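You operate a simulated robot arm through the tools that you are given. There is no shell and no other tool.

The job below is to be done with a simulated robot arm. You get a single attempt, and the scene is never put back.

TASK
Set the depth knob to 2 mm, cap the tube in the press and lay it in the chute.
Fine: feed lever to STOP first; knob before the press; lever to SLOW once the tube is in the chute.

Only the result counts: the job must be done as asked and must still hold three seconds after the hand-in. Knocking over, shifting, dropping, spilling or breaking anything else fails it. A push-on lid holds only when it is set on centred and level and pressed home; a screw cap is set on level and turned clockwise until tight.

THE ROBOT
A 6-joint arm with a fingered hand, fixed in place. Base frame: the origin is at the foot of the arm, x ahead of it, y to its left, z up; the work surface is at about z = 820. Readings come in mm, degrees, newtons and seconds.
With the tool pointing down near the work surface it reaches from about 320 to 820 mm from the base axis. Its first joint turns from -166.0 to 166.0 degrees. Payload 4 kg.
The TCP is the grasp point between the finger pads, 26 mm short of the fingertips. In the tool frame z runs along the fingers and y along their closing line. The gripper opens to 132 mm. The gripper's body begins 73 mm behind the TCP. The gripper is a hand of 5 fingers: y runs from the thumb to the fingers, the wrist lies at [0, 0, -239] in the tool frame, and closing takes about 1.5 s.
Orientation is that of the tool frame in the base frame, as [roll, pitch, yaw] about the fixed x, y, z axes, in that order (R = Rz(yaw) Ry(pitch) Rx(roll)). With the fingers straight down and closing along the base's y, the tool's x points along the base's -x, its y along +y and its z along -z.

THE INTERFACE
- The arm moves only by the tool nudge_tool. Its argument "rows" is a list of rows, each an object (a shift or turn left out is 0, a gripper value left out holds the last) with "travel": the shift along the base's x, y, z in units of 200 mm (1.0 is 200 mm), a list of three; "rot": the turn, a rotation vector about the base's x, y, z in units of 180 degrees (1.0 is 180 degrees), a list of three. In form: [{"travel": [tx, ty, tz], "rot": [wx, wy, wz]}, ...]. A call has 1 to 20 rows; each row is the pose to reach, as a shift and turn from the pose commanded when the call began. "hand" is the opening in per cent of the stroke, from 0 (shut) to 100 (fully open), set as the call begins (left out, the last holds). A call with a number of a shift or a turn outside -1 to 1 is refused whole. Rows are played at 5 a second. More than 50 mm and 8.6 degrees between two rows, or a gripper value outside its range, and nothing of the call is played. A pose out of reach is approached as far as the arm can. The call stops where the force on the tool passes 50 N (or 10 N more than at its start, if that is more) or the arm is blocked; 0.2 s more then pass. The fingers move at their own pace (about 45 mm/s each) and stop on an object; they squeeze with about 21 N. The grip force told is the motor's: it shows also when the fingers shut on nothing. Time passes only in rows, and 0.2 s behind the last, so rows that repeat a pose let the fingers close. The reply holds the time, the measured pose of the TCP, the force on the tool along the base axes, the opening and the grip force, in the units named above and with some noise, with the torque about the TCP (base axes, N m) and any sound that the robot's microphone picked up.
- Cameras (640 x 400 px; columns grow to the right, rows downward): "scene" is fixed at [224.6, 513.2, 1562.5]; the picture's right is [-0.61, -0.80, 0.00], its down [-0.67, 0.51, -0.54] and it looks along [0.43, -0.33, -0.84] (base axes); focal length 264 px, centre (320, 200). "wrist" rides on the gripper at [85, 2, -97] in the tool frame; the picture's right is [-0.02, 1.00, 0.00], its down [-0.75, -0.02, -0.66] and it looks along [-0.66, -0.01, 0.75] (tool axes); focal length 270 px, centre (320, 200). There is no depth. A picture from a camera that has moved, and an enlarged one, comes with that camera's place and axes in the base frame and with its lens. The place of the scene camera against the robot may be out by one fixed shift of up to 25 mm in any direction.
- grab_frame(camera): a new picture of that camera. It takes no simulated time.
- curl_fingers(finger1, finger2, finger3, finger4, thumb_bend): sets how far each is bent, from 0 (flat) to 1 (curled in); at 0.3 the hand is open as for a grip, at 0.7 the pads meet at the TCP. One left out holds its place. A second passes; each finger stops where it meets its share of the squeeze, and holds until it gets a number again. A gripper value or a shape takes the hand back. It gives what a move gives, with no picture; readings hold the bend of each and the force on the fingers (four entries, about 0 where the hand has none), thumb and palm.
- set_grasp(shape): the hand has 5 fingers and takes this shape, open, in about a second: jaw (thumb against the fingers, like two jaws); tri (thumb and two fingers); tip (a fingertip pinch); poke (one finger out to press); point (the index stretched); flat (the hand flat); cup (the hand cupped); fist (a fist). The gripper value then closes the fingers along that shape, each until it touches; the sizes above hold for jaw. It gives what a move gives, with no picture.
- inspect(camera, box): a new picture of the part [left, top, right, bottom] of that camera's present view, enlarged. It takes no simulated time.
- finish_job(): hands the job in; it is judged then, once.

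Nothing tells you positions but the pictures and the camera data. Unless the task says otherwise, let go and move clear before handing in.

The tools are called after "Emit:" as a command line: name --argument value ..., lists and objects as JSON in quotes. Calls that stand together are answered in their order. nudge_tool: Moves the arm, as the interface text tells. Its arguments: {"type":"object","properties":{"rows":{"type":"array","items":{"type":"object","properties":{"travel":{"type":"array","items":{"type":"number"}},"rot":{"type":"array","items":{"type":"number"}}}}},"hand":{"type":"number"}},"required":["rows"]} The other tools are called the same way: set_grasp (shape) gives the hand a shape; curl_fingers (finger1, finger2, finger3, finger4, thumb_bend) moves the fingers one by one; grab_frame (camera) takes a picture; inspect (camera, box) takes an enlarged picture of a part of a camera's view; finish_job () hands the job in.

At the start:

```text
time_s: 0.0
eef_pos: [529.0, -136.7, 1162.3]
ee_rot: [-180.0, 0.1, 179.9]
force: [0.0, 0.7, -1.0]
torque: [-0.03, -0.01, 0.02]
finger_gap: 132.1
finger_force: 0.0
shape: jaw
bend: [0.3, 0.3, 0.3, 0.3, 0.3]
finger forces: [0.1, 0.0, 0.0, 0.0, 0.0, 0.0]
```

scene: 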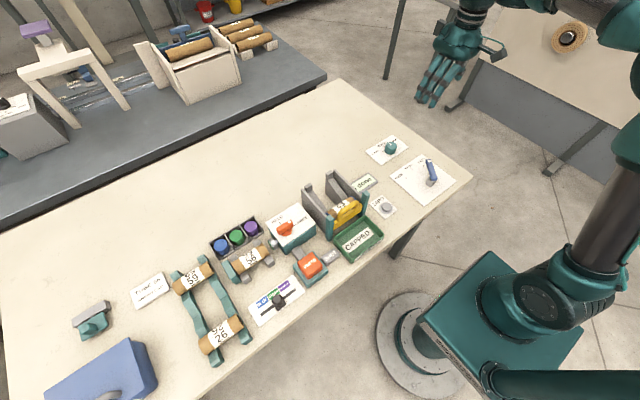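
wrist: 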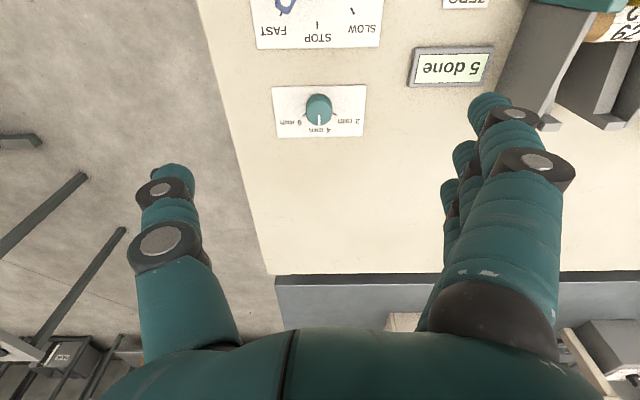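

The table shows a lever plate, a depth knob, a chute, a press and several tubes with caps. I'll enlarge parts of the picture to read the labels and place everything before moving.

Emit:
inspect --camera "scene" --box '[200, 180, 400, 305]'

Emit:
inspect --camera "scene" --box '[340, 110, 480, 220]'

Emit:
inspect --camera "scene" --box '[50, 240, 270, 380]'

Emit:
inspect --camera "wrist" --box '[240, 0, 640, 150]'

```text
3.20 times, centred on (300, 242) of scene
camera zoom: at [224.6, 513.2, 1562.5], right [-0.61, -0.8, 0.0], down [-0.67, 0.51, -0.54], along [0.43, -0.33, -0.84], focal length 846 px, centre (384, 64)
```

zoom: 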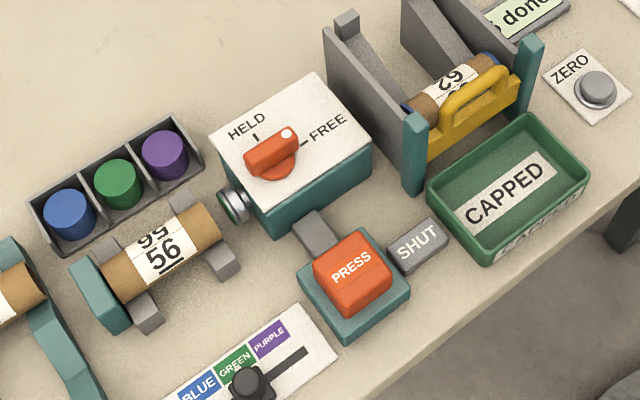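

```text
3.64 times, centred on (410, 165) of scene
camera zoom: at [224.6, 513.2, 1562.5], right [-0.61, -0.8, 0.0], down [-0.67, 0.51, -0.54], along [0.43, -0.33, -0.84], focal length 961 px, centre (-7, 327)
```

zoom: 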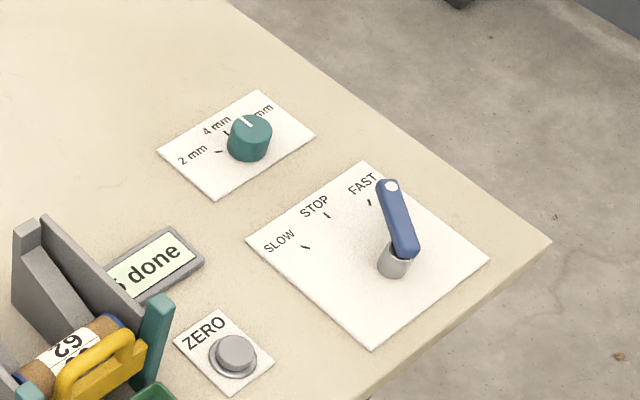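

```text
2.86 times, centred on (160, 310) of scene
camera zoom: at [224.6, 513.2, 1562.5], right [-0.61, -0.8, 0.0], down [-0.67, 0.51, -0.54], along [0.43, -0.33, -0.84], focal length 755 px, centre (777, -114)
```

zoom: 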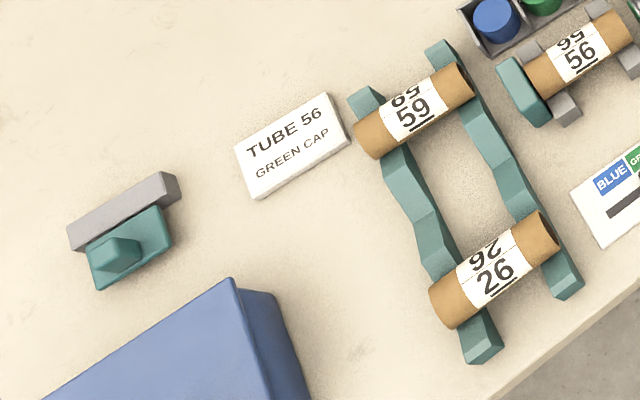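

```text
1.60 times, centred on (440, 75) of wrist
camera zoom: at [445.7, -134.2, 1258.4], right [0.02, 1.0, 0.0], down [0.75, -0.02, 0.66], along [0.66, -0.01, -0.75], focal length 432 px, centre (128, 400)
```

zoom: 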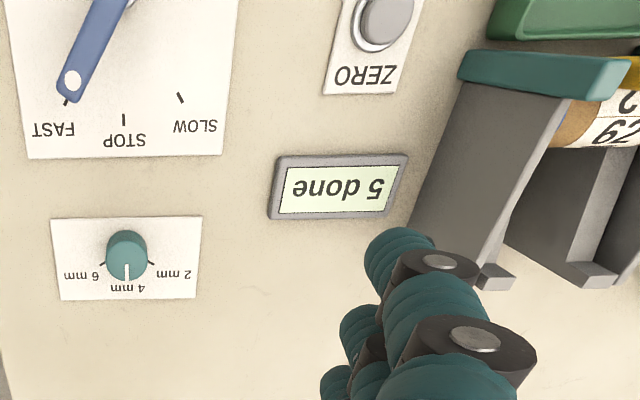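

The lever points at FAST, the depth knob is at 4 mm, tube 56 sits in the press, and the card asks for a green cap. I'll move the wrist camera back to see the lever plate properly.

Emit:
nudge_tool --rows '[{"travel": [-0.2, 0, 0]}, {"travel": [-0.4, 0, 0]}, {"travel": [-0.6, 0, 0]}, {"travel": [-0.75, 0, 0]}, {"travel": [-0.75, 0, 0]}]'

Emit:
grab_frame --camera "wrist"

```text
time_s: 1.2
eef_pos: [377.9, -137.0, 1163.2]
ee_rot: [180.0, 0.0, 180.0]
force: [0.1, 1.0, -0.4]
torque: [0.0, -0.03, -0.04]
finger_gap: 131.8
finger_force: 0.0
shape: jaw
bend: [0.3, 0.3, 0.3, 0.3, 0.3]
finger forces: [0.1, 0.1, 0.0, 0.1, 0.1, 0.0]
```

```text
taken
camera wrist: at [295.4, -134.0, 1258.3], right [0.02, 1.0, 0.0], down [0.75, -0.02, 0.66], along [0.66, -0.01, -0.75], focal length 270 px, centre (320, 200)
```

wrist: 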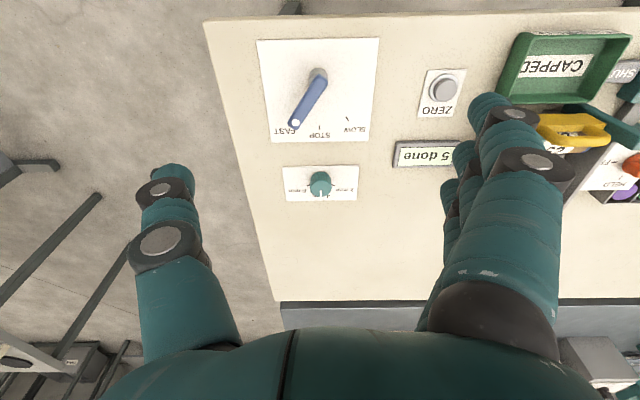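

Emit:
inspect --camera "wrist" --box '[220, 20, 420, 145]'

Emit:
inspect --camera "wrist" --box '[270, 120, 420, 214]'

```text
3.20 times, centred on (320, 82) of wrist
camera zoom: at [295.4, -134.0, 1258.3], right [0.02, 1.0, 0.0], down [0.75, -0.02, 0.66], along [0.66, -0.01, -0.75], focal length 865 px, centre (320, 576)
```

zoom: 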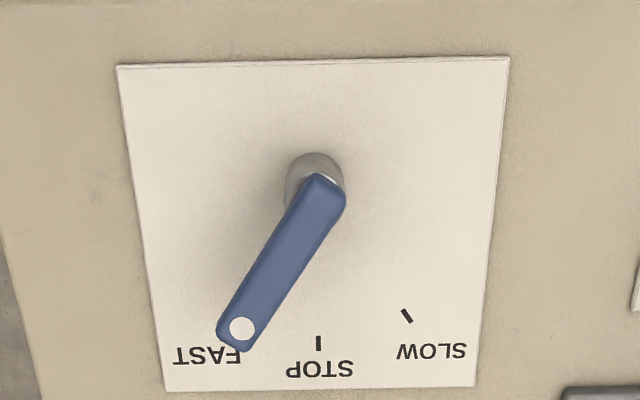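

```text
4.26 times, centred on (345, 167) of wrist
camera zoom: at [295.4, -134.0, 1258.3], right [0.02, 1.0, 0.0], down [0.75, -0.02, 0.66], along [0.66, -0.01, -0.75], focal length 1150 px, centre (214, 340)
```

zoom: 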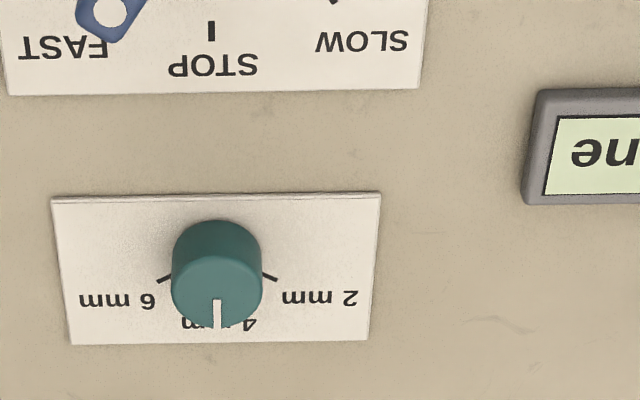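

The lever pivots at about (427, -137) with its tip near (482, -174, 864), at FAST; STOP lies straight ahead in +x and SLOW towards +y. I'll try the fingertip pinch shape to see how the hand looks before using it.

Emit:
set_grasp --shape "tip"

Emit:
grab_frame --camera "wrist"

Emit:
grab_frame --camera "scene"

```text
time_s: 2.1
eef_pos: [379.1, -135.5, 1162.9]
ee_rot: [180.0, -0.1, -180.0]
force: [-0.1, -0.6, -0.4]
torque: [0.0, 0.01, 0.0]
finger_gap: 131.6
finger_force: 0.1
shape: tip
bend: [0.0, 0.3, 0.3, 0.0, 0.3]
finger forces: [0.1, 0.0, 0.0, 0.0, 0.0, 0.0]
```

```text
taken
camera wrist: at [295.7, -134.0, 1258.4], right [0.02, 1.0, 0.0], down [0.75, -0.02, 0.66], along [0.66, -0.01, -0.75], focal length 270 px, centre (320, 200)
```

wrist: 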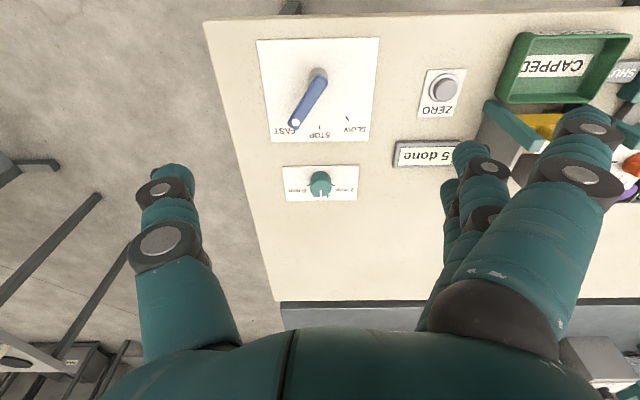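

```text
taken
```

scene: 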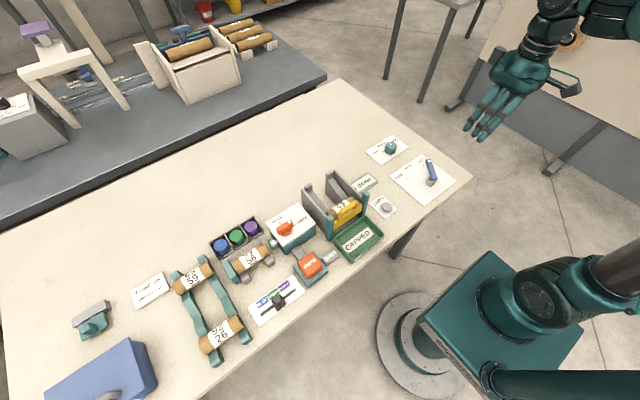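

I'll zoom in on the hand to gauge finger spacing and where the thumb stands.

Emit:
inspect --camera "scene" --box '[440, 0, 640, 150]'

Emit:
inspect --camera "wrist" --box '[400, 0, 640, 150]'

```text
2.67 times, centred on (540, 75) of scene
camera zoom: at [224.6, 513.2, 1562.5], right [-0.61, -0.8, 0.0], down [-0.67, 0.51, -0.54], along [0.43, -0.33, -0.84], focal length 705 px, centre (-267, 533)
```

zoom: 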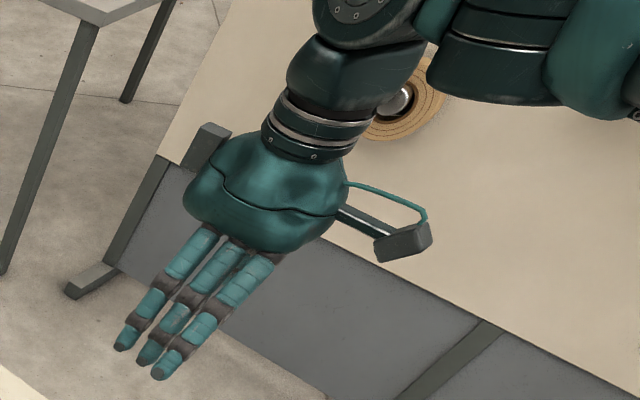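

```text
2.67 times, centred on (520, 75) of wrist
camera zoom: at [295.7, -134.0, 1258.4], right [0.02, 1.0, 0.0], down [0.75, -0.02, 0.66], along [0.66, -0.01, -0.75], focal length 721 px, centre (-213, 533)
```

zoom: 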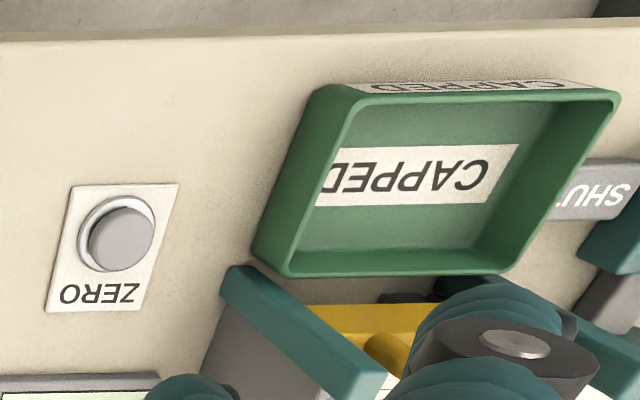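

Fingers are about 25 mm apart, and in the tip shape two fingers pinch against the thumb. I'll come down over the lever with the closing line square to it, stopping well above first.

Emit:
nudge_tool --rows '[{"travel": [0.074, -0.025, -0.15], "rot": [0, 0, -0.031]}, {"travel": [0.148, -0.05, -0.3], "rot": [0, 0, -0.063]}, {"travel": [0.222, -0.074, -0.45], "rot": [0, 0, -0.094]}, {"travel": [0.297, -0.098, -0.6], "rot": [0, 0, -0.126]}, {"travel": [0.371, -0.122, -0.75], "rot": [0, 0, -0.157]}, {"travel": [0.445, -0.147, -0.9], "rot": [0, 0, -0.189]}, {"travel": [0.445, -0.147, -0.9], "rot": [0, 0, -0.189]}]' --hand 60

Emit:
grab_frame --camera "wrist"

Emit:
inspect --camera "scene" --box '[340, 80, 500, 220]'

```text
time_s: 3.7
eef_pos: [468.5, -166.9, 982.9]
ee_rot: [-179.9, 0.0, 145.9]
force: [0.5, -0.8, -0.4]
torque: [-0.03, 0.02, -0.02]
finger_gap: 79.9
finger_force: 0.1
shape: tip
bend: [0.0, 0.71, 0.71, 0.0, 0.69]
finger forces: [0.0, 0.0, 0.0, 0.1, 0.0, 0.0]
```

```text
taken
camera wrist: at [399.8, -117.2, 1078.4], right [0.58, 0.82, 0.0], down [0.61, -0.43, 0.66], along [0.54, -0.38, -0.75], focal length 270 px, centre (320, 200)
```

wrist: 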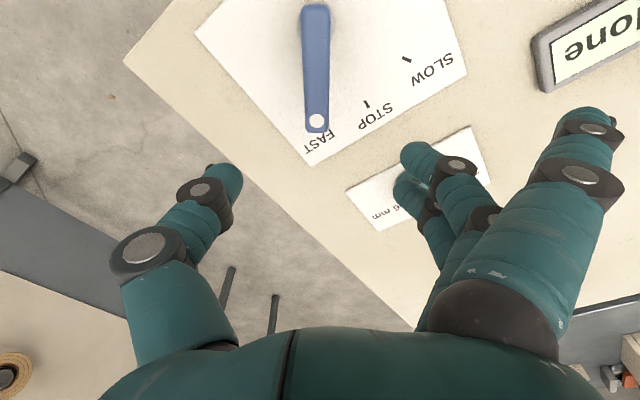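

```text
2.86 times, centred on (420, 150) of scene
camera zoom: at [224.6, 513.2, 1562.5], right [-0.61, -0.8, 0.0], down [-0.67, 0.51, -0.54], along [0.43, -0.33, -0.84], focal length 755 px, centre (34, 343)
```

zoom: 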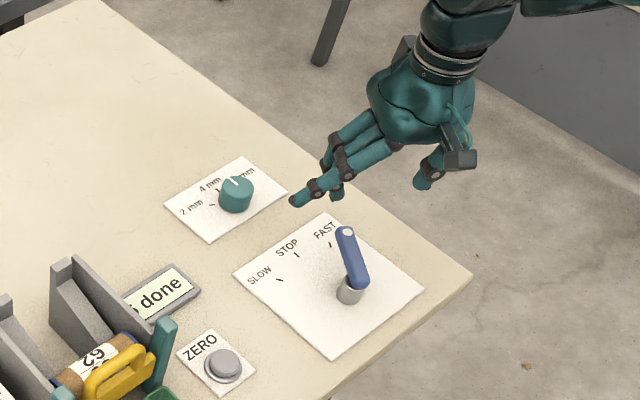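

The lever lies along the hand's middle plane, about 3 mm to the thumb side. I'll go down astride it and check before closing.

Emit:
nudge_tool --rows '[{"travel": [-0.009, -0.012, -0.15]}, {"travel": [-0.009, -0.012, -0.3]}, {"travel": [-0.009, -0.012, -0.45]}, {"travel": [-0.009, -0.012, -0.595]}, {"travel": [-0.009, -0.012, -0.595]}]'

Emit:
grab_frame --camera "wrist"

Emit:
inspect --camera "scene" --box '[360, 100, 480, 205]'

```text
time_s: 4.9
eef_pos: [465.8, -168.9, 862.9]
ee_rot: [-179.9, 0.0, 146.1]
force: [0.2, 1.0, 0.1]
torque: [-0.02, -0.01, 0.04]
finger_gap: 79.6
finger_force: 0.1
shape: tip
bend: [0.0, 0.71, 0.71, 0.0, 0.69]
finger forces: [0.0, 0.0, 0.1, 0.1, 0.0, 0.1]
```

```text
taken
camera wrist: at [397.4, -118.4, 958.9], right [0.58, 0.82, 0.0], down [0.62, -0.43, 0.66], along [0.54, -0.38, -0.75], focal length 270 px, centre (320, 200)
```

wrist: 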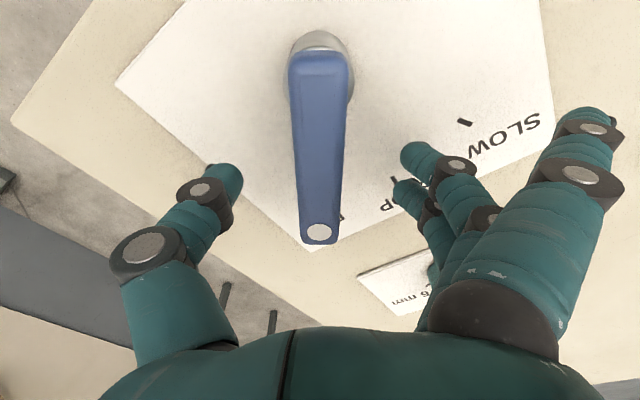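

```text
3.81 times, centred on (420, 152) of scene
camera zoom: at [224.6, 513.2, 1562.5], right [-0.61, -0.8, 0.0], down [-0.67, 0.51, -0.54], along [0.43, -0.33, -0.84], focal length 1007 px, centre (-61, 381)
```

zoom: 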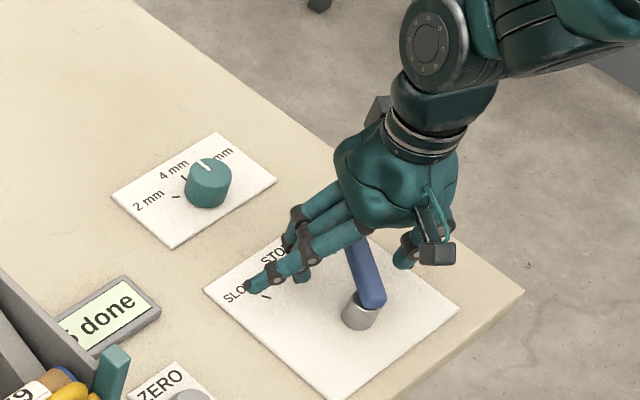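

The lever is between thumb and fingers, its tip dot about 14 mm past the grasp point. I'll close on it.

Emit:
nudge_tool --rows '[{"travel": [0, 0, 0]}, {"travel": [0, 0, 0]}, {"travel": [0, 0, 0]}, {"travel": [0, 0, 0]}, {"travel": [0, 0, 0]}, {"travel": [0, 0, 0]}, {"travel": [0, 0, 0]}]' --hand 0

Emit:
grab_frame --camera "wrist"

```text
time_s: 6.5
eef_pos: [465.4, -168.2, 863.5]
ee_rot: [179.9, -0.2, 146.0]
force: [2.2, -0.9, -16.4]
torque: [-0.03, 0.0, -0.01]
finger_gap: 2.2
finger_force: 21.0
shape: tip
bend: [0.24, 0.69, 0.69, 0.24, 0.71]
finger forces: [0.2, 9.9, 9.7, 0.0, 19.6, 0.0]
```

```text
taken
camera wrist: at [397.3, -118.4, 958.7], right [0.58, 0.82, 0.0], down [0.62, -0.43, 0.66], along [0.54, -0.38, -0.75], focal length 270 px, centre (320, 200)
```

wrist: 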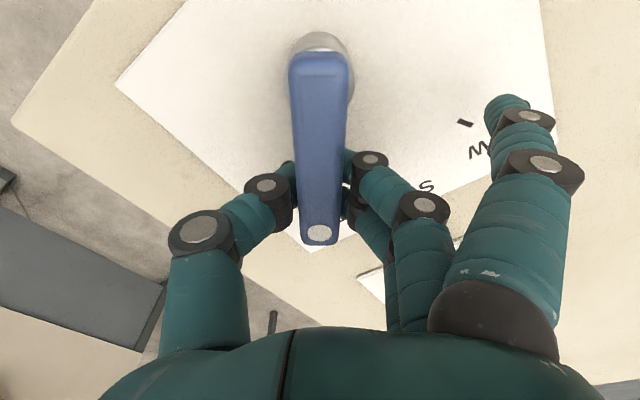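

The fingertips met beneath the lever (gap 2 mm) and it is wedged above them. I'll open, raise the hand by about 12 mm and close again so the pads bear on the lever's sides.

Emit:
nudge_tool --rows '[{"travel": [0, 0, 0]}, {"travel": [0, 0, 0]}, {"travel": [0, 0, 0]}, {"travel": [0, 0, 0]}, {"travel": [0, 0, 0.06]}, {"travel": [0, 0, 0.06]}]' --hand 50

Emit:
nudge_tool --rows '[{"travel": [0, 0, 0]}, {"travel": [0, 0, 0]}, {"travel": [0, 0, 0]}, {"travel": [0, 0, 0]}, {"travel": [0, 0, 0]}, {"travel": [0, 0, 0]}]' --hand 0

Emit:
grab_frame --camera "wrist"

```text
time_s: 7.9
eef_pos: [466.5, -167.4, 875.5]
ee_rot: [-180.0, 0.0, 146.0]
force: [0.0, 0.3, -0.2]
torque: [0.0, -0.03, 0.0]
finger_gap: 65.3
finger_force: 0.1
shape: tip
bend: [0.0, 0.73, 0.73, 0.0, 0.7]
finger forces: [0.0, 0.0, 0.1, 0.0, 0.1, 0.0]
```

```text
time_s: 9.3
eef_pos: [465.7, -167.4, 874.9]
ee_rot: [180.0, 0.0, 146.1]
force: [0.9, -0.2, -3.1]
torque: [0.01, -0.06, 0.0]
finger_gap: 14.9
finger_force: 20.7
shape: tip
bend: [0.25, 0.72, 0.72, 0.25, 0.7]
finger forces: [0.1, 9.3, 9.2, 0.0, 18.1, 0.0]
```

```text
taken
camera wrist: at [397.5, -118.6, 971.2], right [0.58, 0.82, 0.0], down [0.62, -0.43, 0.66], along [0.54, -0.38, -0.75], focal length 270 px, centre (320, 200)
```

wrist: 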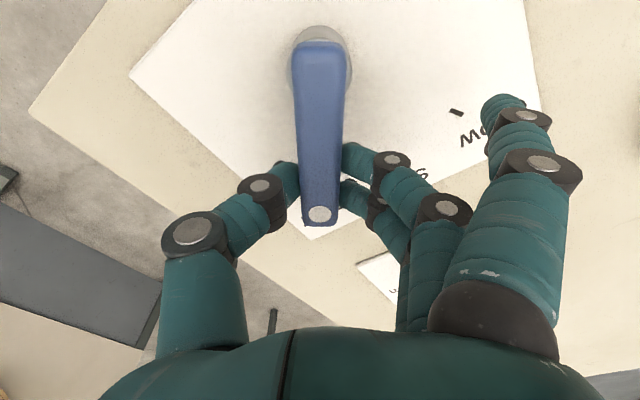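

The lever is now held by its sides (gap 15 mm). I'll swing it about its pivot at roughly (425, -138) by 34 degrees to STOP.

Emit:
nudge_tool --rows '[{"travel": [0.0133, 0.021, 0], "rot": [0, 0, 0.0315]}, {"travel": [0.0245, 0.0432, 0], "rot": [0, 0, 0.063]}, {"travel": [0.0334, 0.0663, 0], "rot": [0, 0, 0.0944]}, {"travel": [0.0399, 0.0903, 0], "rot": [0, 0, 0.1259]}, {"travel": [0.0441, 0.1147, 0], "rot": [0, 0, 0.1574]}, {"travel": [0.0459, 0.1395, 0], "rot": [0, 0, 0.1889]}, {"travel": [0.0459, 0.1395, 0], "rot": [0, 0, 0.1889]}]'

Emit:
grab_frame --camera "wrist"

Emit:
inspect --camera "scene" --box '[360, 100, 480, 205]'

```text
time_s: 10.9
eef_pos: [474.7, -139.8, 875.8]
ee_rot: [180.0, -0.1, 180.0]
force: [-8.8, 1.2, -3.6]
torque: [0.06, 0.16, 0.0]
finger_gap: 14.7
finger_force: 20.8
shape: tip
bend: [0.26, 0.72, 0.72, 0.26, 0.7]
finger forces: [0.0, 9.5, 10.1, 0.0, 18.9, 0.0]
```

```text
taken
camera wrist: at [391.5, -138.0, 971.3], right [0.02, 1.0, 0.0], down [0.75, -0.02, 0.66], along [0.66, -0.01, -0.75], focal length 270 px, centre (320, 200)
```

wrist: 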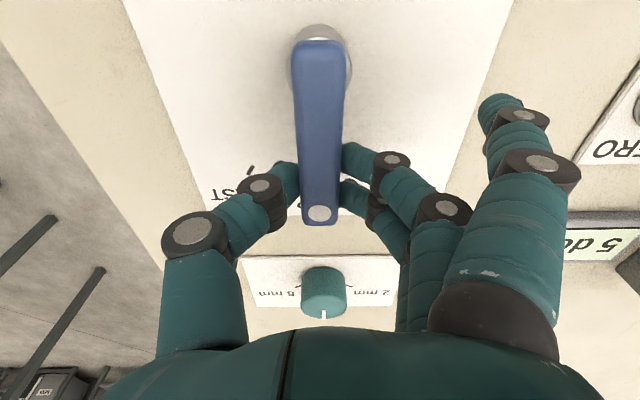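

```text
3.81 times, centred on (420, 152) of scene
camera zoom: at [224.6, 513.2, 1562.5], right [-0.61, -0.8, 0.0], down [-0.67, 0.51, -0.54], along [0.43, -0.33, -0.84], focal length 1007 px, centre (-61, 381)
```

zoom: 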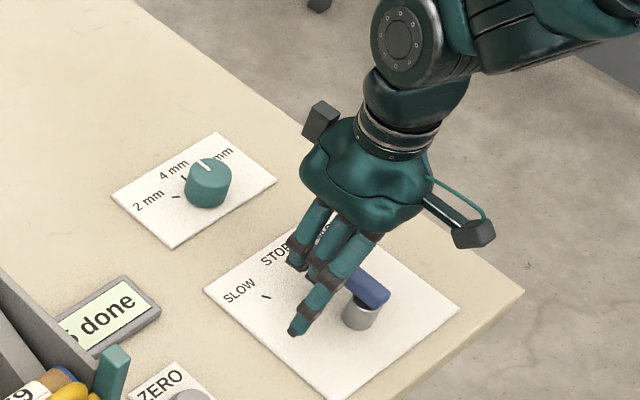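

The lever followed and points straight ahead. I'll release it, rise and check it against the STOP tick.

Emit:
nudge_tool --rows '[{"travel": [0, 0, 0]}, {"travel": [0, 0, 0]}, {"travel": [0, 0, 0]}, {"travel": [0, 0, 0.0]}, {"travel": [0, 0, 0.2]}, {"travel": [0, 0, 0.4]}, {"travel": [0, 0, 0.6]}, {"travel": [-0.2, 0, 0.7]}, {"travel": [-0.3, 0, 0.7]}, {"travel": [-0.3, 0, 0.7]}]' --hand 60

Emit:
grab_frame --camera "wrist"

Emit:
inspect --camera "scene" --box '[360, 100, 480, 205]'

```text
time_s: 13.1
eef_pos: [416.1, -140.9, 1015.5]
ee_rot: [-180.0, 0.0, 180.0]
force: [-0.1, 0.8, 0.0]
torque: [-0.02, 0.0, -0.01]
finger_gap: 78.9
finger_force: 0.2
shape: tip
bend: [0.0, 0.71, 0.71, 0.0, 0.69]
finger forces: [0.1, 0.1, 0.0, 0.0, 0.1, 0.1]
```

```text
taken
camera wrist: at [331.8, -138.3, 1110.7], right [0.02, 1.0, 0.0], down [0.75, -0.02, 0.66], along [0.66, -0.01, -0.75], focal length 270 px, centre (320, 200)
```

wrist: 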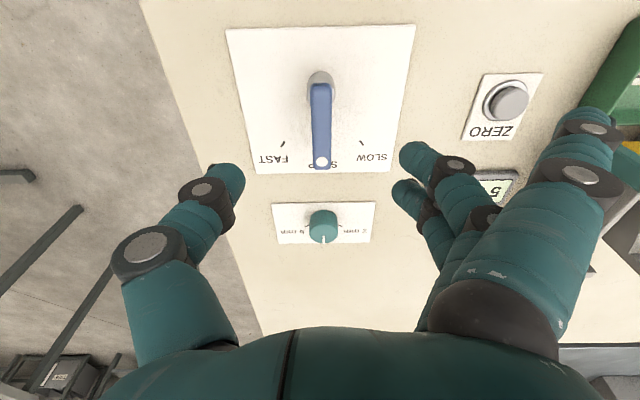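

```text
3.81 times, centred on (420, 152) of scene
camera zoom: at [224.6, 513.2, 1562.5], right [-0.61, -0.8, 0.0], down [-0.67, 0.51, -0.54], along [0.43, -0.33, -0.84], focal length 1007 px, centre (-61, 381)
```

zoom: 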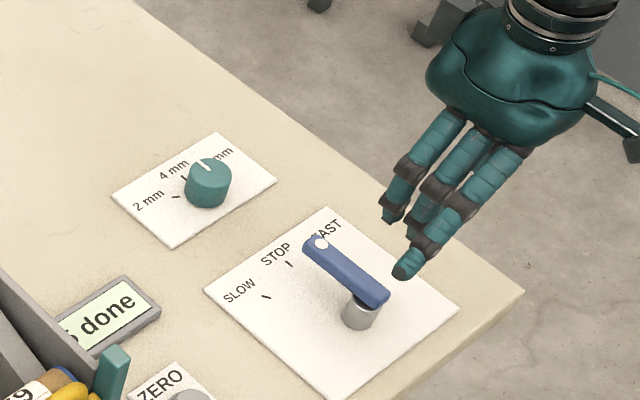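

Emit:
inspect --camera "wrist" --box '[220, 20, 420, 145]'

Emit:
inspect --camera "wrist" --box '[250, 120, 400, 260]'

```text
3.20 times, centred on (320, 82) of wrist
camera zoom: at [331.8, -138.3, 1110.7], right [0.02, 1.0, 0.0], down [0.75, -0.02, 0.66], along [0.66, -0.01, -0.75], focal length 865 px, centre (320, 576)
```

zoom: 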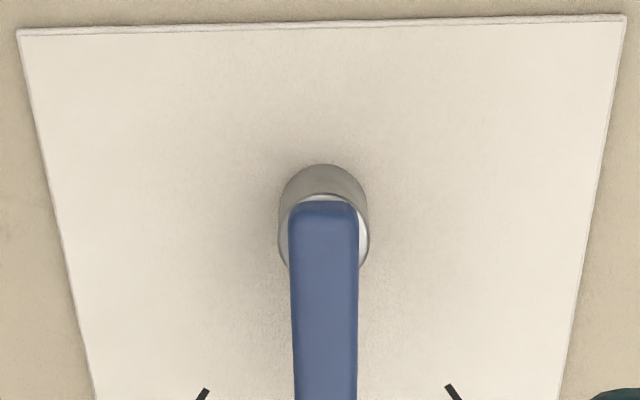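

```text
2.86 times, centred on (325, 190) of wrist
camera zoom: at [331.8, -138.3, 1110.7], right [0.02, 1.0, 0.0], down [0.75, -0.02, 0.66], along [0.66, -0.01, -0.75], focal length 772 px, centre (306, 229)
```

zoom: 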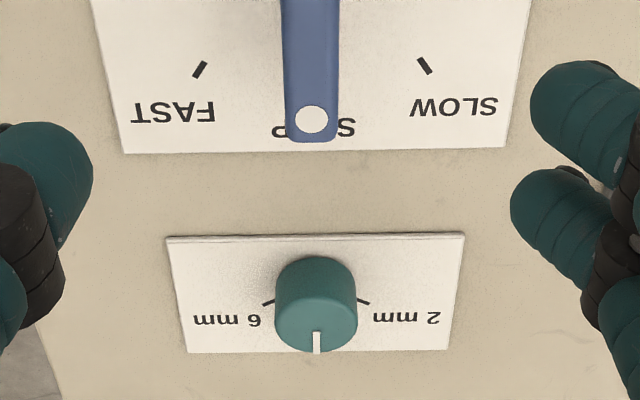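

The lever sits at STOP, midway between the other ticks. Next is the depth knob at about (624, -138), roughly 42 mm across with its top near z = 847; the 2 mm mark lies about 60 degrees towards +y.

Emit:
nudge_tool --rows '[{"travel": [0.2, 0, 0], "rot": [0, 0, -0.033]}, {"travel": [0.4, 0, 0], "rot": [0, 0, -0.067]}, {"travel": [0.6, 0.01, 0], "rot": [0, 0, -0.1]}, {"travel": [0.8, 0.012, 0], "rot": [0, 0, -0.133]}, {"travel": [1.0, 0.013, -0.05], "rot": [0, 0, -0.1667]}, {"travel": [1.0, 0.013, -0.25], "rot": [0, 0, -0.1667]}, {"travel": [1.0, 0.013, -0.25], "rot": [0, 0, -0.1667]}]'

Emit:
grab_frame --camera "wrist"

```text
time_s: 14.7
eef_pos: [616.5, -138.5, 966.1]
ee_rot: [-180.0, 0.0, 149.9]
force: [0.9, -0.5, -0.5]
torque: [-0.03, -0.03, 0.0]
finger_gap: 79.0
finger_force: 0.0
shape: tip
bend: [0.0, 0.71, 0.71, 0.0, 0.69]
finger forces: [0.0, 0.1, 0.0, 0.0, 0.0, 0.1]
```

```text
taken
camera wrist: at [545.1, -93.4, 1061.8], right [0.52, 0.85, 0.0], down [0.64, -0.39, 0.66], along [0.56, -0.34, -0.75], focal length 270 px, centre (320, 200)
```

wrist: 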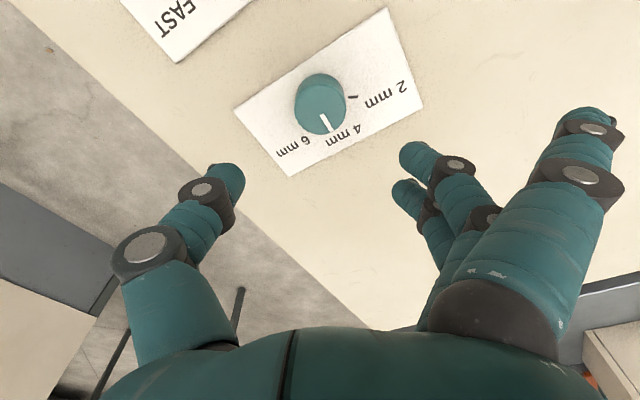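

Emit:
inspect --camera "wrist" --box '[220, 0, 440, 180]'

```text
2.22 times, centred on (330, 90) of wrist
camera zoom: at [545.1, -93.4, 1061.8], right [0.52, 0.85, 0.0], down [0.64, -0.39, 0.66], along [0.56, -0.34, -0.75], focal length 601 px, centre (298, 444)
```

zoom: 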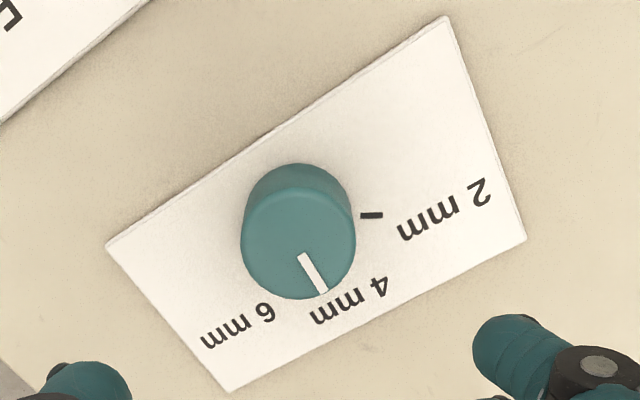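

The knob centre works out at about (622.5, -138.7), radius 21 mm. I'll descend around it.

Emit:
nudge_tool --rows '[{"travel": [0.03, 0, -0.1]}, {"travel": [0.03, 0, -0.25]}, {"travel": [0.03, 0, -0.4]}, {"travel": [0.03, 0, -0.5]}, {"travel": [0.03, 0, -0.55]}, {"travel": [0.03, 0, -0.55]}]'

Emit:
grab_frame --camera "wrist"

Emit:
inspect --camera "scene" --box '[340, 90, 460, 195]'

```text
time_s: 16.1
eef_pos: [621.0, -138.9, 855.8]
ee_rot: [-180.0, 0.0, 150.1]
force: [0.2, -0.2, -0.5]
torque: [0.0, 0.01, -0.01]
finger_gap: 78.8
finger_force: 0.1
shape: tip
bend: [0.0, 0.71, 0.71, 0.0, 0.69]
finger forces: [0.1, 0.0, 0.0, 0.1, 0.1, 0.0]
```

```text
taken
camera wrist: at [550.4, -93.6, 951.8], right [0.52, 0.86, 0.0], down [0.64, -0.39, 0.66], along [0.56, -0.34, -0.75], focal length 270 px, centre (320, 200)
```

wrist: 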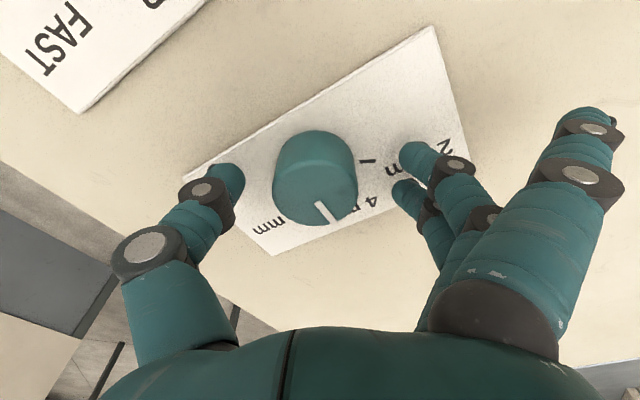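

```text
3.81 times, centred on (400, 142) of scene
camera zoom: at [224.6, 513.2, 1562.5], right [-0.61, -0.8, 0.0], down [-0.67, 0.51, -0.54], along [0.43, -0.33, -0.84], focal length 1007 px, centre (15, 419)
```

zoom: 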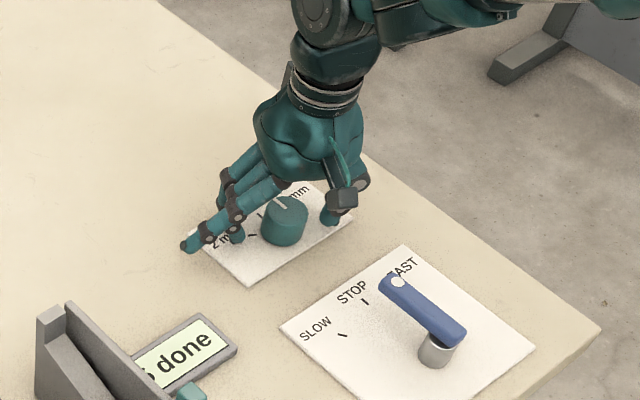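

Alignment is within 2 mm; I'll correct that, lower 3 mm and close on the knob.

Emit:
nudge_tool --rows '[{"travel": [-0.005, -0.0085, -0.015]}, {"travel": [-0.005, -0.0085, -0.015]}]'

Emit:
nudge_tool --rows '[{"travel": [0, 0, 0]}, {"travel": [0, 0, 0]}, {"travel": [0, 0, 0]}, {"travel": [0, 0, 0]}, {"travel": [0, 0, 0]}, {"travel": [0, 0, 0]}]' --hand 0

Emit:
grab_frame --camera "wrist"

```text
time_s: 16.7
eef_pos: [621.1, -138.8, 852.7]
ee_rot: [180.0, 0.0, 150.0]
force: [-0.6, -0.4, -0.3]
torque: [-0.01, 0.0, 0.03]
finger_gap: 78.8
finger_force: 0.0
shape: tip
bend: [0.0, 0.71, 0.71, 0.0, 0.69]
finger forces: [0.1, 0.0, 0.0, 0.0, 0.0, 0.0]
```

```text
time_s: 18.1
eef_pos: [619.6, -140.0, 853.1]
ee_rot: [179.9, 0.1, 150.0]
force: [1.6, -1.0, -2.7]
torque: [0.01, -0.05, 0.01]
finger_gap: 33.4
finger_force: 20.6
shape: tip
bend: [0.26, 0.73, 0.73, 0.26, 0.7]
finger forces: [0.1, 9.6, 9.6, 0.0, 18.5, 0.0]
```

```text
taken
camera wrist: at [549.5, -95.2, 948.7], right [0.52, 0.86, 0.0], down [0.64, -0.39, 0.66], along [0.56, -0.34, -0.75], focal length 270 px, centre (320, 200)
```

wrist: 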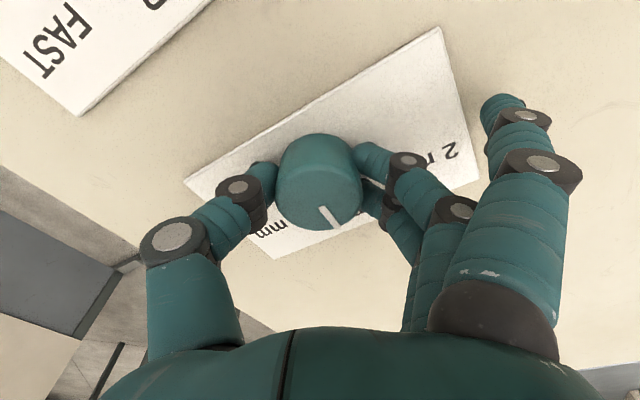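

The knob is held (gap 33 mm). I'll turn the hand 60 degrees anticlockwise, towards the 2 mm mark.

Emit:
nudge_tool --rows '[{"rot": [0, 0, 0.0333]}, {"rot": [0, 0, 0.0667]}, {"rot": [0, 0, 0.1]}, {"rot": [0, 0, 0.1333]}, {"rot": [0, 0, 0.1667]}, {"rot": [0, 0, 0.2]}, {"rot": [0, 0, 0.2333]}, {"rot": [0, 0, 0.2667]}, {"rot": [0, 0, 0.3]}, {"rot": [0, 0, 0.3333]}, {"rot": [0, 0, 0.3333]}]'

Emit:
grab_frame --camera "wrist"

Emit:
inspect --camera "scene" --box '[340, 90, 460, 195]'

```text
time_s: 20.5
eef_pos: [620.6, -139.3, 852.8]
ee_rot: [179.9, 0.0, -150.0]
force: [-4.0, 5.9, 2.1]
torque: [0.17, 0.07, 0.01]
finger_gap: 33.1
finger_force: 21.2
shape: tip
bend: [0.26, 0.73, 0.73, 0.26, 0.7]
finger forces: [0.0, 12.2, 12.1, 0.0, 17.6, 0.0]
```

```text
taken
camera wrist: at [547.7, -179.8, 948.4], right [-0.48, 0.88, 0.0], down [0.66, 0.36, 0.66], along [0.58, 0.32, -0.75], focal length 270 px, centre (320, 200)
```

wrist: 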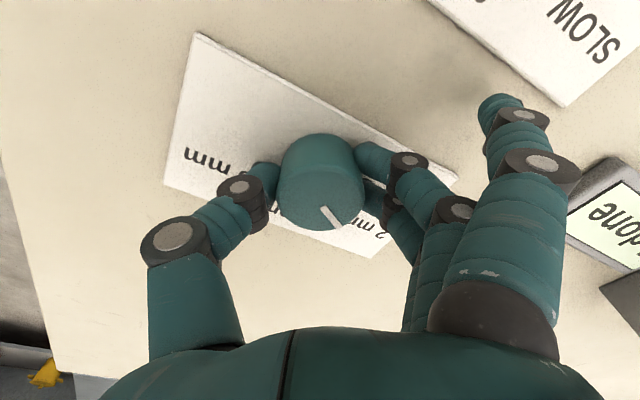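

```text
3.81 times, centred on (400, 142) of scene
camera zoom: at [224.6, 513.2, 1562.5], right [-0.61, -0.8, 0.0], down [-0.67, 0.51, -0.54], along [0.43, -0.33, -0.84], focal length 1007 px, centre (15, 419)
```

zoom: 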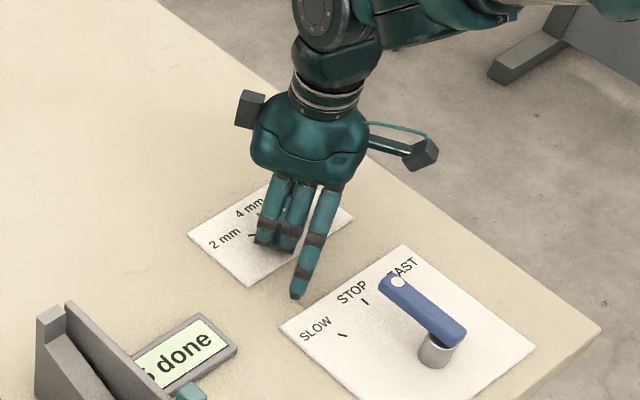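

Knob pointer turned with the hand with no slip. I'll open, rise and check the pointer against the 2 mm tick.

Emit:
nudge_tool --rows '[{"travel": [0, 0, 0]}, {"travel": [0, 0, 0]}, {"travel": [0, 0, 0]}, {"travel": [0, 0, 0.0]}, {"travel": [0, 0, 0.2]}, {"travel": [0, 0, 0.4]}, {"travel": [0, 0, 0.6]}, {"travel": [0, 0, 0.6]}]' --hand 60

Emit:
inspect --camera "wrist" --box '[220, 0, 440, 180]'

Emit:
inspect --camera "scene" --box '[340, 90, 460, 195]'

```text
time_s: 22.3
eef_pos: [620.6, -140.3, 972.5]
ee_rot: [180.0, 0.0, -150.0]
force: [0.7, 0.2, 0.0]
torque: [0.0, -0.05, 0.0]
finger_gap: 78.7
finger_force: 0.1
shape: tip
bend: [0.0, 0.71, 0.71, 0.0, 0.69]
finger forces: [0.1, 0.1, 0.1, 0.0, 0.0, 0.0]
```

```text
2.22 times, centred on (330, 90) of wrist
camera zoom: at [548.1, -179.5, 1068.6], right [-0.48, 0.88, 0.0], down [0.66, 0.36, 0.66], along [0.58, 0.32, -0.75], focal length 601 px, centre (298, 444)
```

zoom: 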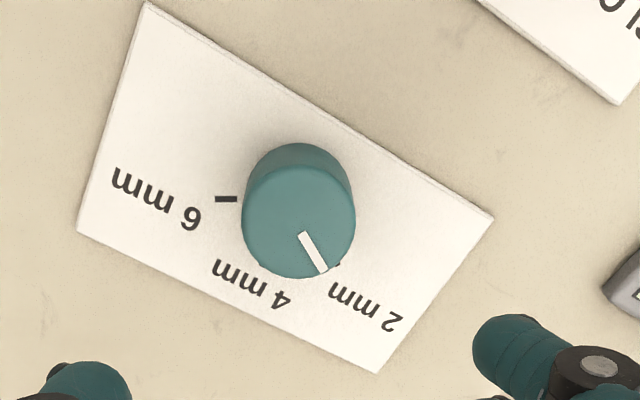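

```text
3.81 times, centred on (400, 142) of scene
camera zoom: at [224.6, 513.2, 1562.5], right [-0.61, -0.8, 0.0], down [-0.67, 0.51, -0.54], along [0.43, -0.33, -0.84], focal length 1007 px, centre (15, 419)
```

zoom: 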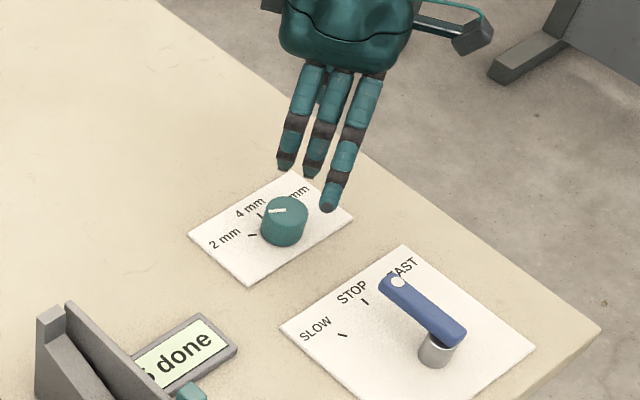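

Pointer has moved exactly 60 degrees and covers the 2 mm tick. Now I'll back off, square the hand up and re-check the knob on the way to surveying the press.

Emit:
nudge_tool --rows '[{"travel": [-0.14, 0, 0.13], "rot": [0, 0, -0.028]}, {"travel": [-0.28, 0, 0.26], "rot": [0, 0, -0.056]}, {"travel": [-0.42, 0, 0.38], "rot": [0, 0, -0.083]}, {"travel": [-0.57, 0, 0.5], "rot": [0, 0, -0.111]}, {"travel": [-0.71, 0, 0.62], "rot": [0, 0, -0.139]}, {"travel": [-0.85, 0, 0.75], "rot": [0, 0, -0.1667]}, {"travel": [-0.85, 0, 0.75], "rot": [0, 0, -0.1667]}]' --hand 100

Emit:
inspect --camera "wrist" --box '[220, 20, 420, 220]'

```text
time_s: 23.9
eef_pos: [448.7, -139.7, 1122.7]
ee_rot: [180.0, -0.1, 179.8]
force: [0.4, -0.1, 0.0]
torque: [0.03, 0.03, 0.0]
finger_gap: 131.9
finger_force: 0.0
shape: tip
bend: [0.0, 0.3, 0.3, 0.0, 0.3]
finger forces: [0.0, 0.1, 0.1, 0.1, 0.0, 0.0]
```

```text
2.00 times, centred on (320, 120) of wrist
camera zoom: at [365.9, -137.2, 1218.5], right [0.02, 1.0, 0.0], down [0.75, -0.02, 0.66], along [0.66, -0.01, -0.75], focal length 541 px, centre (320, 360)
```

zoom: 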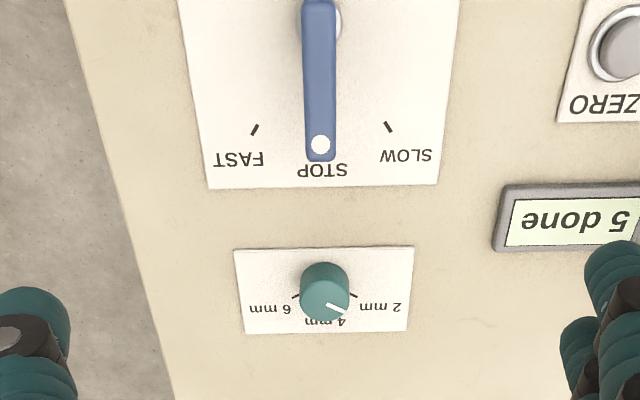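

Lever at STOP and knob at 2 mm both confirmed. I'll swing over towards the press side (+y) to survey it.

Emit:
nudge_tool --rows '[{"travel": [-0.05, 0.2, 0]}, {"travel": [-0.1, 0.4, 0]}, {"travel": [-0.15, 0.6, 0]}, {"travel": [-0.2, 0.8, 0]}, {"travel": [-0.25, 1.0, 0]}, {"travel": [-0.25, 1.0, 0]}]'

Emit:
grab_frame --camera "wrist"

Emit:
nudge_tool --rows '[{"travel": [0, 0.2, 0]}, {"travel": [0, 0.4, 0]}, {"travel": [0, 0.6, 0]}, {"travel": [0, 0.8, 0]}, {"travel": [0, 1.0, 0]}, {"travel": [0, 1.0, 0]}]'

Emit:
grab_frame --camera "wrist"

```text
time_s: 25.3
eef_pos: [399.9, 60.3, 1123.6]
ee_rot: [180.0, 0.0, 179.9]
force: [0.6, 0.3, -0.6]
torque: [0.03, 0.01, 0.01]
finger_gap: 131.8
finger_force: 0.1
shape: tip
bend: [0.0, 0.3, 0.3, 0.0, 0.3]
finger forces: [0.0, 0.0, 0.0, 0.1, 0.0, 0.0]
```

```text
taken
camera wrist: at [316.3, 62.7, 1218.7], right [0.02, 1.0, 0.0], down [0.75, -0.02, 0.66], along [0.66, -0.01, -0.75], focal length 270 px, centre (320, 200)
```

wrist: 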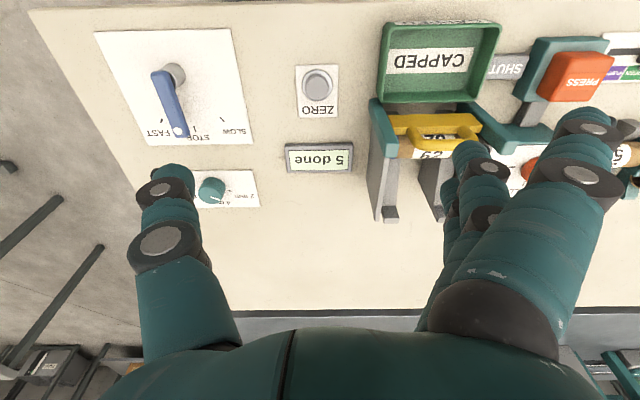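

```text
time_s: 26.7
eef_pos: [399.1, 261.4, 1123.0]
ee_rot: [-180.0, 0.0, 179.9]
force: [0.1, -0.4, -0.5]
torque: [-0.03, -0.04, 0.01]
finger_gap: 131.9
finger_force: 0.0
shape: tip
bend: [0.0, 0.3, 0.3, 0.0, 0.3]
finger forces: [0.0, 0.0, 0.0, 0.0, 0.0, 0.1]
```

```text
taken
camera wrist: at [316.4, 264.0, 1218.8], right [0.02, 1.0, 0.0], down [0.75, -0.02, 0.66], along [0.66, -0.01, -0.75], focal length 270 px, centre (320, 200)
```

wrist: 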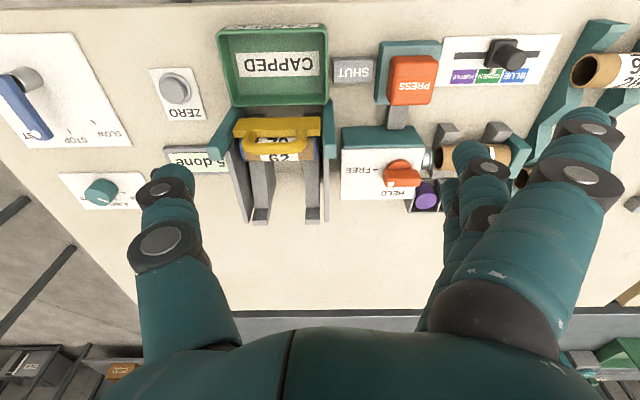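

Emit:
inspect --camera "wrist" --box '[200, 15, 360, 240]'

Emit:
inspect --camera "wrist" --box '[320, 20, 560, 220]'

```text
1.78 times, centred on (280, 128) of wrist
camera zoom: at [316.4, 264.0, 1218.8], right [0.02, 1.0, 0.0], down [0.75, -0.02, 0.66], along [0.66, -0.01, -0.75], focal length 480 px, centre (391, 329)
```

zoom: 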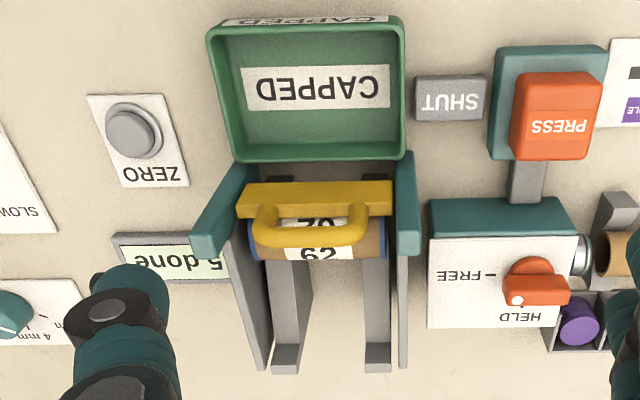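

```text
2.00 times, centred on (440, 120) of wrist
camera zoom: at [316.4, 264.0, 1218.8], right [0.02, 1.0, 0.0], down [0.75, -0.02, 0.66], along [0.66, -0.01, -0.75], focal length 541 px, centre (80, 360)
```

zoom: 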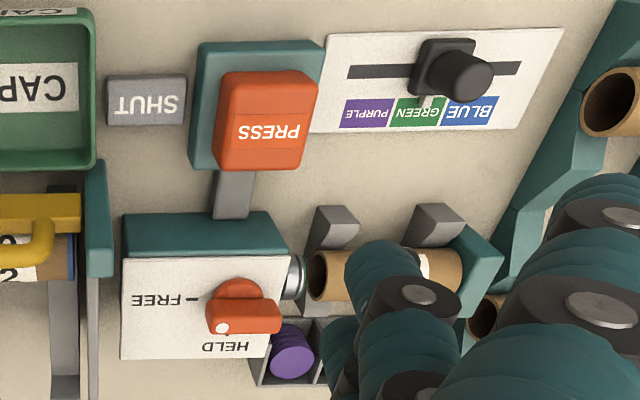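

I can now see how the station works: a GREEN/BLUE/PURPLE slider, a HELD/FREE clamp turned towards FREE, a PRESS button, and a chute with a yellow gate holding tube 62. I'll move in for a closer look at the press, clamp and slider.

Emit:
nudge_tool --rows '[{"travel": [0.1, 0.15, -0.05]}, {"travel": [0.2, 0.3, -0.1]}, {"travel": [0.3, 0.45, -0.15]}, {"travel": [0.4, 0.6, -0.2]}, {"travel": [0.5, 0.75, -0.28]}, {"travel": [0.605, 0.895, -0.35]}, {"travel": [0.605, 0.895, -0.35]}]'

Emit:
grab_frame --camera "wrist"

```text
time_s: 28.3
eef_pos: [522.3, 441.1, 1052.0]
ee_rot: [-180.0, 0.0, 179.9]
force: [0.5, -0.8, 0.1]
torque: [-0.03, -0.01, -0.02]
finger_gap: 132.1
finger_force: 0.0
shape: tip
bend: [0.0, 0.3, 0.3, 0.0, 0.3]
finger forces: [0.0, 0.0, 0.0, 0.1, 0.0, 0.0]
```

```text
taken
camera wrist: at [438.0, 443.1, 1147.7], right [0.02, 1.0, 0.0], down [0.75, -0.02, 0.66], along [0.66, -0.01, -0.75], focal length 270 px, centre (320, 200)
```

wrist: 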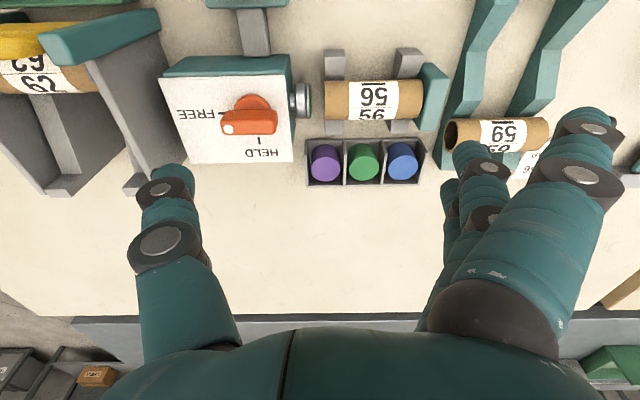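

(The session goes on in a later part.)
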